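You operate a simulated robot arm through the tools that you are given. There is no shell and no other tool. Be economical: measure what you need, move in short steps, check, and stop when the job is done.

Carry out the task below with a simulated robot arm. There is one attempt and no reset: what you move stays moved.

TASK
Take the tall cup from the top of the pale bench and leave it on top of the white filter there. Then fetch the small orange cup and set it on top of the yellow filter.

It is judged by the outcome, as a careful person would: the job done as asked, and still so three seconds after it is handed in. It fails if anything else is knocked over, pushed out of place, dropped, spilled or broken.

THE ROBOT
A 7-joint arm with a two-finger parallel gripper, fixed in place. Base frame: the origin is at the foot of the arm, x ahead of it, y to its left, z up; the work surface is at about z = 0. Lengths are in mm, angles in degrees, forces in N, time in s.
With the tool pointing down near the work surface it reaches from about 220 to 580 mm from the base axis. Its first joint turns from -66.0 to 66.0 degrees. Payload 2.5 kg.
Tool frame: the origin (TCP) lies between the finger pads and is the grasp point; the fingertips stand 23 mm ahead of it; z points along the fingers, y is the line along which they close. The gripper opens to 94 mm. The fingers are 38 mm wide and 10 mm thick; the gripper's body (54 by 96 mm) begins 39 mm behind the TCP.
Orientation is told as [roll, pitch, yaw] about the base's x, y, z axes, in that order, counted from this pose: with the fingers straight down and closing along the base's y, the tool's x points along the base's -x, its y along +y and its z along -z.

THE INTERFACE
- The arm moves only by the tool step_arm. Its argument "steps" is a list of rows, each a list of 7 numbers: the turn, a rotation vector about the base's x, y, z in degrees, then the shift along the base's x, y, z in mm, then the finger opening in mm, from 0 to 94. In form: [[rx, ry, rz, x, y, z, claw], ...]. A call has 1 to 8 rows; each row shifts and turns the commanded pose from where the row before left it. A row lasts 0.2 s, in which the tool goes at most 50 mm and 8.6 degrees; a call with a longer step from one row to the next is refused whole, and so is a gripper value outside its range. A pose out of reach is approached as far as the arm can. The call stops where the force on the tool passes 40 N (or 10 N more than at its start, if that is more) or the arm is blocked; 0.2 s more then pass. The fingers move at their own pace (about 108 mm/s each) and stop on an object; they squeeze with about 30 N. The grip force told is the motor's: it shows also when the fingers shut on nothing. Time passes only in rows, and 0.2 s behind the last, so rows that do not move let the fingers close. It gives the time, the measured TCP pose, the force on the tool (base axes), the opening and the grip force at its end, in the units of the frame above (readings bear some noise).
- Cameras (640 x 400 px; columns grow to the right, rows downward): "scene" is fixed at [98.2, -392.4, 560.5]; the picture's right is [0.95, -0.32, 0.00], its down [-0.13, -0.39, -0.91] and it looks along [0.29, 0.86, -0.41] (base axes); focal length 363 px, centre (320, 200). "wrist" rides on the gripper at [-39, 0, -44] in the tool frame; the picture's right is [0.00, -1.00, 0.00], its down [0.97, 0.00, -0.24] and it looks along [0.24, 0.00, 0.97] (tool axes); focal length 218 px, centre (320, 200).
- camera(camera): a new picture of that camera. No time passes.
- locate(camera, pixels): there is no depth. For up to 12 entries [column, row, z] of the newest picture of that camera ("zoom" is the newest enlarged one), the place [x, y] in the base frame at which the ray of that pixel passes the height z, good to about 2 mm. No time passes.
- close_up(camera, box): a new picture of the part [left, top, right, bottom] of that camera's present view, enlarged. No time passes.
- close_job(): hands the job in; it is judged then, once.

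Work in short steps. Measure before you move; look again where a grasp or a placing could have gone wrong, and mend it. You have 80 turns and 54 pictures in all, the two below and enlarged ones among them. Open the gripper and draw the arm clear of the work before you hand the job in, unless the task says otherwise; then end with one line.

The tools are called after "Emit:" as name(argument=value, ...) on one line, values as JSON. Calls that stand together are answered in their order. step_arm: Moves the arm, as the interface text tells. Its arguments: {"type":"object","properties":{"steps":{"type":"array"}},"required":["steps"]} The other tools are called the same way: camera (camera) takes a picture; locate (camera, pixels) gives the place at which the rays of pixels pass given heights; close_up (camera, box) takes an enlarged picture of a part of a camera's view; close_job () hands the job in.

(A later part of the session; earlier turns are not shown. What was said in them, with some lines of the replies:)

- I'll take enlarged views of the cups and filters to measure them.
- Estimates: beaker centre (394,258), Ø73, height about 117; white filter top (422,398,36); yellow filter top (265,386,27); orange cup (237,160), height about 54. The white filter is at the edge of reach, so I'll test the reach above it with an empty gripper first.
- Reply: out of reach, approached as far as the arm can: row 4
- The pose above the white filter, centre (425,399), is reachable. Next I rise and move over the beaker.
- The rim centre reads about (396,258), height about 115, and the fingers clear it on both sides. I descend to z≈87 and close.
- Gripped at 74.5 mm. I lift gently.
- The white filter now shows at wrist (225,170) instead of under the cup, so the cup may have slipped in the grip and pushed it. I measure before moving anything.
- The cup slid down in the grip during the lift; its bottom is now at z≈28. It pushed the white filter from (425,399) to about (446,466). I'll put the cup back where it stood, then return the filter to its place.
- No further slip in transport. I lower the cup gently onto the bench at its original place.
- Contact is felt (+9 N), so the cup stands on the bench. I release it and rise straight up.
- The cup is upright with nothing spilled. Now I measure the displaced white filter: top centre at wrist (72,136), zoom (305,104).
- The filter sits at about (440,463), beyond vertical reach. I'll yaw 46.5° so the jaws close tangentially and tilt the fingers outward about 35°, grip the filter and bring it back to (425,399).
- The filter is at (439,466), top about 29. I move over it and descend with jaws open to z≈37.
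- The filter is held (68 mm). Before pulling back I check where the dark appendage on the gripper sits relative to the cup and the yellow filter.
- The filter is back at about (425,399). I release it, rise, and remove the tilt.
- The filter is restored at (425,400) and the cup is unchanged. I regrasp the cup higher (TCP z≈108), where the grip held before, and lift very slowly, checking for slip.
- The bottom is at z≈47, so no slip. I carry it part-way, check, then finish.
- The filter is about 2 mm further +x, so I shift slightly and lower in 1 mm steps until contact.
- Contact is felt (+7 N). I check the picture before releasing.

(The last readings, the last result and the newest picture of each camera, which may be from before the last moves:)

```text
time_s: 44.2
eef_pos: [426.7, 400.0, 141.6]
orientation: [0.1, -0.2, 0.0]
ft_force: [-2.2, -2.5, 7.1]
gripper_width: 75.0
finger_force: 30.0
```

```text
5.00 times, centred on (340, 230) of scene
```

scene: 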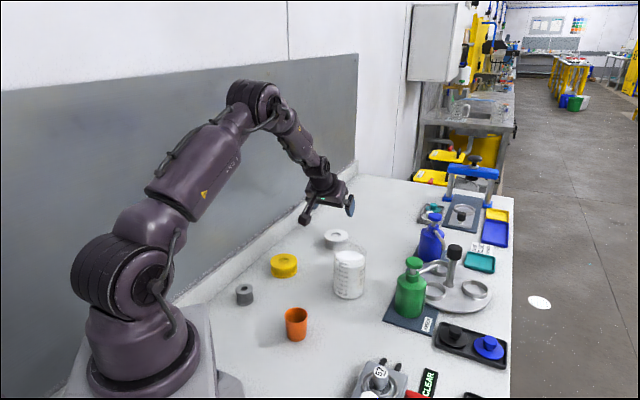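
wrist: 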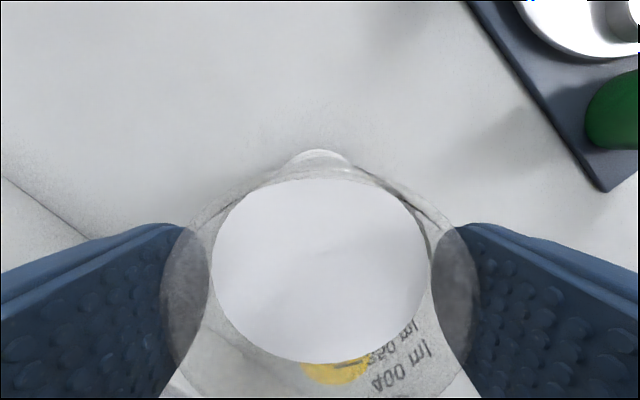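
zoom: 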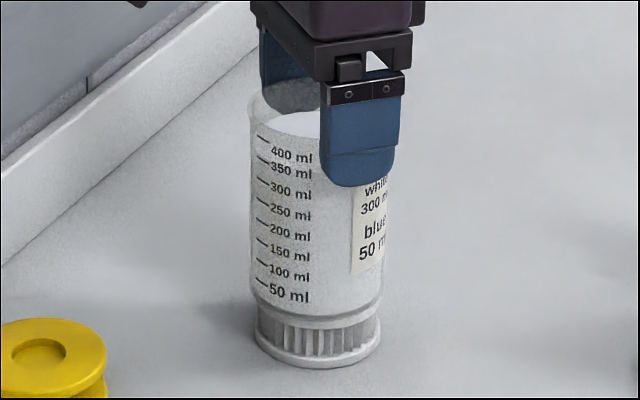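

Emit:
step_arm(steps=[[0, 0, 0, 0, 0, 0, 80], [0, 0, 0, 0, 0, 0, 94], [0, 0, 0, 0, 0, 0, 94], [0, 0, 0, 0, 0, 10, 94], [0, 0, 0, -4, 0, 15, 94], [0, 0, 0, -5, 0, 15, 94], [0, 0, 0, -8, 0, 15, 94], [0, 0, 0, 0, 0, 0, 94]])

Emit:
close_up(camera="scene", box=[260, 150, 420, 290])

```text
time_s: 46.0
eef_pos: [408.7, 399.9, 196.1]
orientation: [0.0, 0.0, 0.0]
ft_force: [0.4, 0.3, 0.2]
gripper_width: 93.9
finger_force: 0.0
```

```text
2.86 times, centred on (340, 220) of scene
```

zoom: 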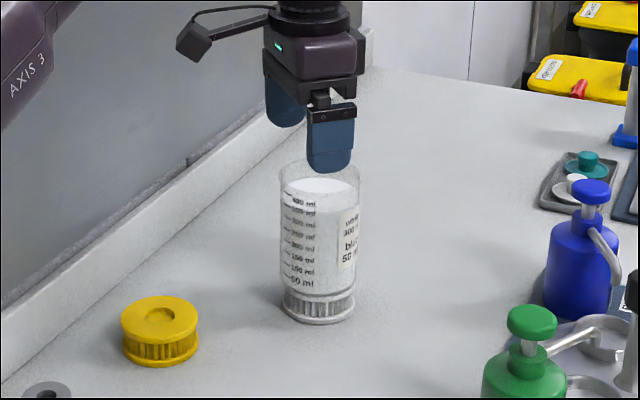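

The tall cup stands on the white filter. I go over the orange cup and look.

Emit:
step_arm(steps=[[0, 0, 0, -20, -15, 15, 94], [0, 0, 0, -25, -35, 0, 94], [0, 0, 0, -25, -35, 0, 94], [0, 0, 0, -25, -38, 0, 94], [0, 0, 0, -25, -38, 0, 94], [0, 0, 0, -25, -38, 0, 94], [0, 0, 0, -17, -28, 0, 94], [0, 0, 0, -9, -13, 0, 94]])

Emit:
step_arm(steps=[[0, 0, 0, 0, 0, -40, 94], [0, 0, 0, 0, 0, -40, 94], [0, 0, 0, 0, 0, 0, 94]])

Emit:
camera(camera="wrist")

Emit:
camera(camera="scene")

```text
time_s: 47.8
eef_pos: [239.4, 159.5, 210.1]
orientation: [0.0, 0.0, 0.0]
ft_force: [-0.7, -0.7, -0.4]
gripper_width: 94.3
finger_force: 0.1
```

```text
time_s: 48.6
eef_pos: [239.5, 159.3, 130.5]
orientation: [0.0, 0.1, 0.0]
ft_force: [-0.2, 0.4, -0.5]
gripper_width: 94.0
finger_force: 0.0
```

```text
12 pictures are left
```

wrist: 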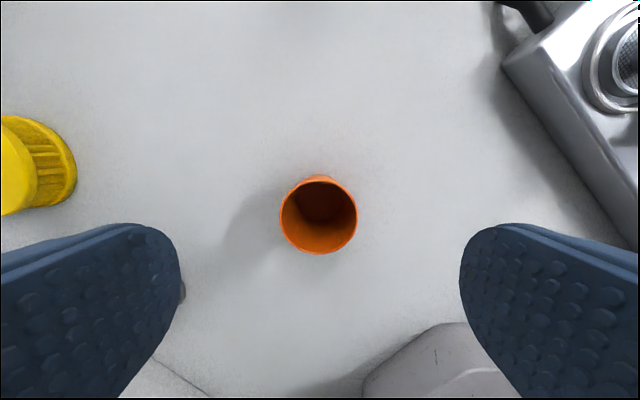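

```text
11 pictures are left
```

scene: 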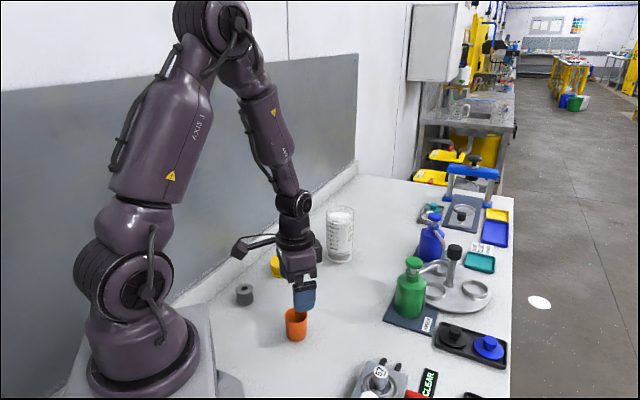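

Emit:
locate(camera="wrist", pixels=[[319, 217, 52], [319, 217, 56], [281, 217, 54], [357, 217, 54], [460, 325, 0], [460, 325, 40], [640, 248, 0], [600, 215, 0], [185, 290, 30]])

```text
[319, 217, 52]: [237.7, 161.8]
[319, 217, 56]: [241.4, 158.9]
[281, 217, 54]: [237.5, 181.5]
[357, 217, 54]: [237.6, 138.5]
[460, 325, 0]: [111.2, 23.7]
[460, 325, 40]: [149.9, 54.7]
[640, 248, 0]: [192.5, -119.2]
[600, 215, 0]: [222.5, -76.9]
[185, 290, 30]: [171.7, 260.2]
```

The orange cup is at (238,160), empty, with everything nearby clear. I descend to z≈36 and grip it.

Emit:
step_arm(steps=[[0, 0, 0, -1, 0, -30, 80], [0, 0, 0, 0, 0, -30, 80], [0, 0, 0, 0, 0, -20, 80], [0, 0, 0, 0, 0, -14, 80], [0, 0, 0, 0, 0, 0, 60], [0, 0, 0, 0, 0, 0, 48], [0, 0, 0, 0, 0, 0, 30], [0, 0, 0, 0, 0, 0, 30]])

Emit:
step_arm(steps=[[0, 0, 0, 0, 0, 3, 30], [0, 0, 0, 0, 0, 5, 30], [0, 0, 0, 0, 0, 7, 30], [0, 0, 0, 0, 0, 0, 30]])

Emit:
close_up(camera="scene", box=[230, 240, 350, 350])

```text
time_s: 50.4
eef_pos: [238.2, 157.9, 35.8]
orientation: [-0.1, 0.0, 0.0]
ft_force: [-0.4, -0.4, 0.9]
gripper_width: 45.5
finger_force: 29.7
```

```text
time_s: 51.4
eef_pos: [238.3, 159.1, 50.4]
orientation: [0.0, 0.0, 0.0]
ft_force: [0.1, -0.5, 0.5]
gripper_width: 45.6
finger_force: 29.7
```

```text
3.64 times, centred on (290, 295) of scene
```

zoom: 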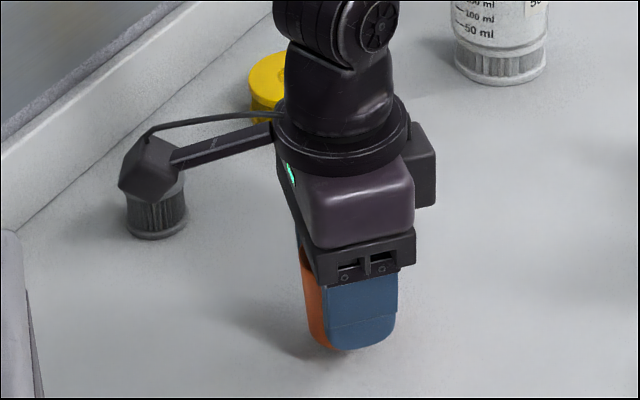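

Emit:
step_arm(steps=[[0, 0, 0, 0, 0, 20, 30], [0, 0, 0, 0, 0, 30, 30], [0, 0, 0, 2, 15, 20, 30], [0, 0, 0, 3, 25, 5, 30], [0, 0, 0, 4, 30, 0, 30], [0, 0, 0, 4, 30, 0, 30], [0, 0, 0, 4, 28, 0, 30], [0, 0, 0, 3, 12, 0, 30]])

Emit:
camera(camera="wrist")

Emit:
close_up(camera="scene", box=[230, 180, 370, 310])

```text
time_s: 53.2
eef_pos: [258.7, 300.1, 125.4]
orientation: [0.0, 0.0, 0.0]
ft_force: [-0.9, -0.2, 0.2]
gripper_width: 45.3
finger_force: 29.8
```

```text
9 pictures are left
```

wrist: 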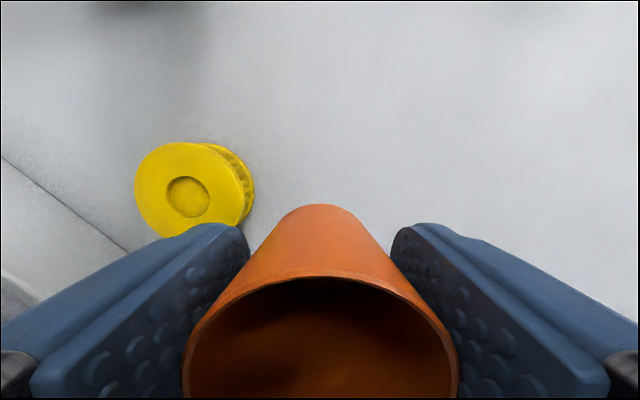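

```text
3.08 times, centred on (300, 245) of scene
```

zoom: 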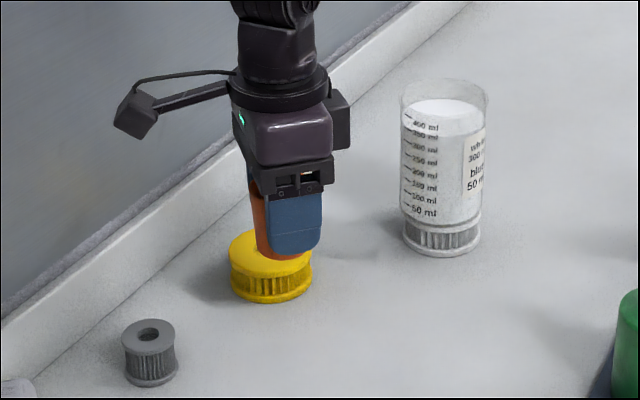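

Emit:
locate(camera="wrist", pixels=[[187, 192, 27], [187, 192, 30], [188, 196, 28], [134, 190, 28], [243, 195, 28]])

```text
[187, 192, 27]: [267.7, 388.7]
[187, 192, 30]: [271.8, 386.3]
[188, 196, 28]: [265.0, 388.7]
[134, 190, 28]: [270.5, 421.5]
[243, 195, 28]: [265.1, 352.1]
```

Yellow filter centre ≈ (267,387). I move above it and lower part-way.

Emit:
step_arm(steps=[[0, 0, 0, 2, 15, 0, 30], [0, 0, 0, 2, 25, 0, 30], [0, 0, 0, 2, 25, 0, 30], [0, 0, 0, 1.5, 15, 0, 30], [0, 0, 0, 1, 7, 0, 30], [0, 0, 0, 0, 0, -20, 30], [0, 0, 0, 0, 0, -20, 30], [0, 0, 0, 0, 0, 0, 30]])

Emit:
camera(camera="wrist")

Emit:
close_up(camera="scene", box=[240, 190, 330, 290])

```text
time_s: 55.0
eef_pos: [266.8, 388.1, 86.2]
orientation: [0.1, 0.1, 0.0]
ft_force: [-0.3, -0.3, 0.0]
gripper_width: 45.5
finger_force: 29.5
```

```text
7 pictures are left
```

wrist: 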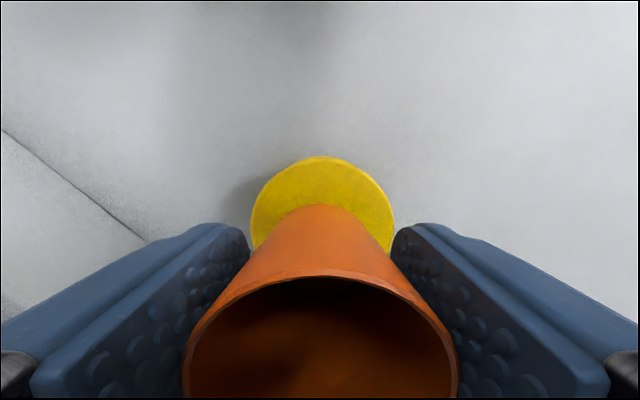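

```text
4.00 times, centred on (285, 240) of scene
```

zoom: 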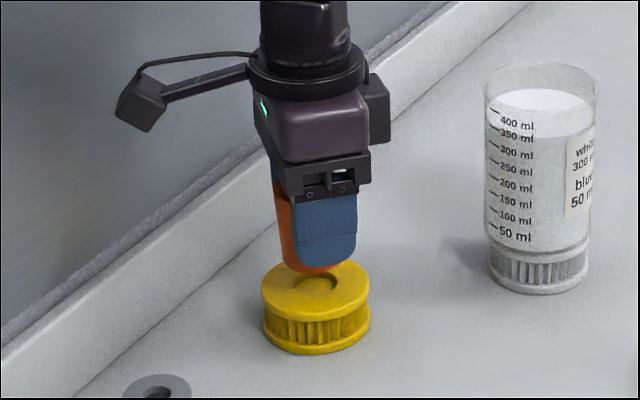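

Emit:
locate(camera="wrist", pixels=[[321, 156, 28], [249, 225, 28], [394, 225, 28], [320, 204, 50]])

Emit:
step_arm(steps=[[0, 0, 0, 0, 0, -8, 30], [0, 0, 0, 0, 0, -5, 30], [0, 0, 0, 0, 0, -2, 30], [0, 0, 0, 0, 0, 0, 30]])

Emit:
close_up(camera="scene", box=[255, 210, 315, 290])

```text
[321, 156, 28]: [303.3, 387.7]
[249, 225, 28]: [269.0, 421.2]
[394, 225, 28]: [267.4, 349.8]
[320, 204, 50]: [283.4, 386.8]
```

```text
time_s: 56.0
eef_pos: [265.5, 387.9, 70.1]
orientation: [0.0, 0.0, 0.0]
ft_force: [-0.8, 0.0, -0.2]
gripper_width: 45.5
finger_force: 30.3
```

```text
5.00 times, centred on (285, 250) of scene
```

zoom: 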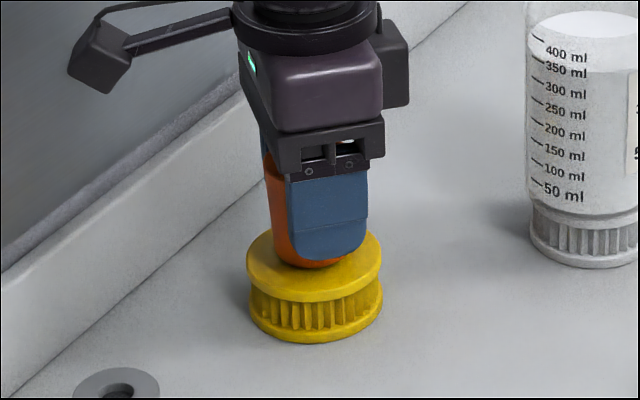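

Cup bottom centre ≈ (265.5,387), filter centre ≈ (268.5,386.5). I nudge +x and lower in small steps to contact.

Emit:
step_arm(steps=[[0, 0, 0, 2.5, -0.5, -1, 30], [0, 0, 0, 0, 0, -1, 30], [0, 0, 0, 0, 0, -1, 30], [0, 0, 0, 0, 0, -1, 30], [0, 0, 0, 0, 0, 0, 30]])

Emit:
step_arm(steps=[[0, 0, 0, 0, 0, -1, 30], [0, 0, 0, 0, 0, 0, 30]])

```text
time_s: 57.2
eef_pos: [269.5, 385.5, 67.1]
orientation: [0.1, -0.2, 0.0]
ft_force: [-0.9, -2.1, 9.1]
gripper_width: 45.1
finger_force: 30.0
```

```text
time_s: 57.8
eef_pos: [269.4, 387.1, 67.4]
orientation: [0.2, -0.1, 0.1]
ft_force: [-1.2, -1.6, 22.0]
gripper_width: 45.6
finger_force: 30.0
```

Firm contact at TCP z≈67. I ease the load, check, then release.

Emit:
step_arm(steps=[[0, 0, 0, 0, 0, 1, 30], [0, 0, 0, 0, 0, 0.5, 30], [0, 0, 0, 0, 0, 0, 30]])

Emit:
close_up(camera="scene", box=[255, 210, 315, 290])

```text
time_s: 58.6
eef_pos: [268.0, 386.0, 67.6]
orientation: [0.0, 0.0, -0.1]
ft_force: [2.1, 2.5, 11.0]
gripper_width: 45.2
finger_force: 30.2
```

```text
5.00 times, centred on (285, 250) of scene
```

zoom: 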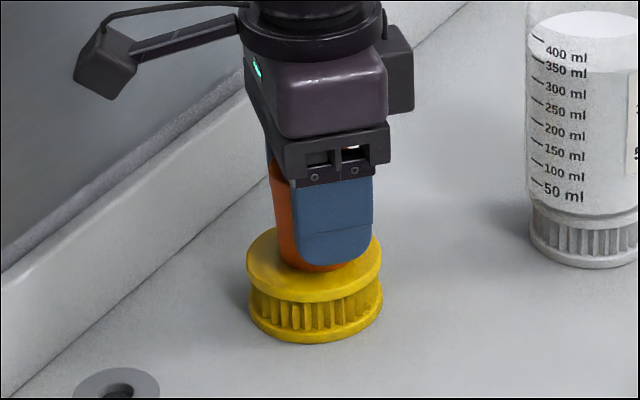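

Emit:
step_arm(steps=[[0, 0, 0, 0, 0, 0.5, 40], [0, 0, 0, 0, 0, 0, 55], [0, 0, 0, 0, 0, 0, 70], [0, 0, 0, 0, 0, 0, 76], [0, 0, 0, 0, 0, 15, 76], [0, 0, 0, 0, 0, 25, 76], [0, 0, 0, 0, 0, 35, 76], [0, 0, 0, 0, -10, 40, 76]])

Emit:
step_arm(steps=[[0, 0, 0, 0, -30, 40, 94], [0, 0, 0, 0, -40, 30, 94], [0, 0, 0, 0, -45, 20, 94], [0, 0, 0, 0, -40, 0, 94], [0, 0, 0, 0, -20, 0, 94], [0, 0, 0, 0, 0, 0, 94]])

Emit:
camera(camera="scene")

Emit:
close_up(camera="scene", box=[230, 200, 370, 310])

```text
time_s: 60.4
eef_pos: [269.9, 376.1, 183.1]
orientation: [0.0, -0.1, 0.0]
ft_force: [-0.8, -0.1, 0.5]
gripper_width: 76.1
finger_force: 0.1
```

```text
time_s: 61.8
eef_pos: [269.0, 199.4, 273.0]
orientation: [0.0, 0.0, 0.0]
ft_force: [0.2, 0.3, 0.5]
gripper_width: 94.0
finger_force: 0.1
```

```text
3 pictures are left
```

scene: 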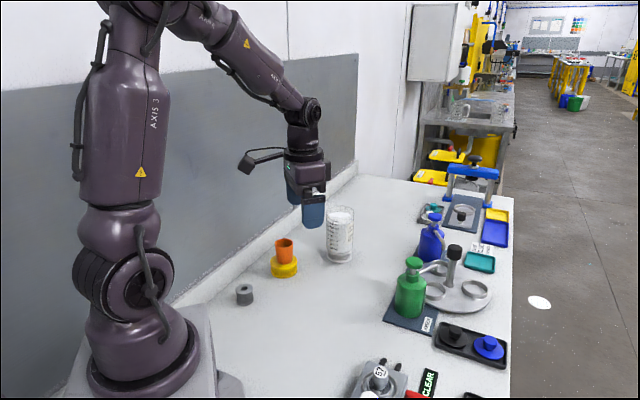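

```text
3.64 times, centred on (300, 255) of scene
```

zoom: 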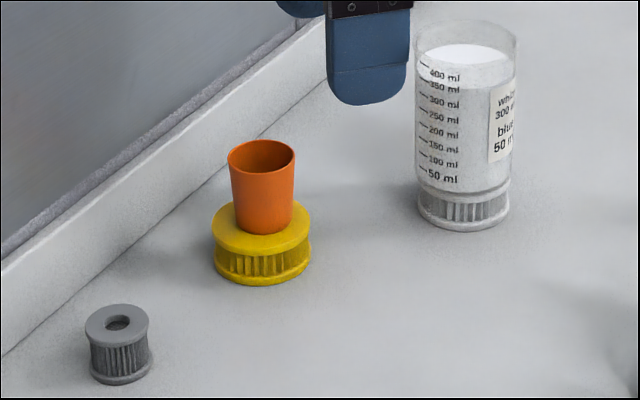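

Both cups stand upright on their filters, the gripper is open and the arm is clear. I hand the job in.

Emit:
close_job()

```text
The job is handed in.
```

The tall cup is on the white filter and the small orange cup is on the yellow filter, nothing spilled; the cup slipped in my first grip and pushed the white filter about 70 mm, so I moved the filter back to within a few mm of its original spot before placing the cup.
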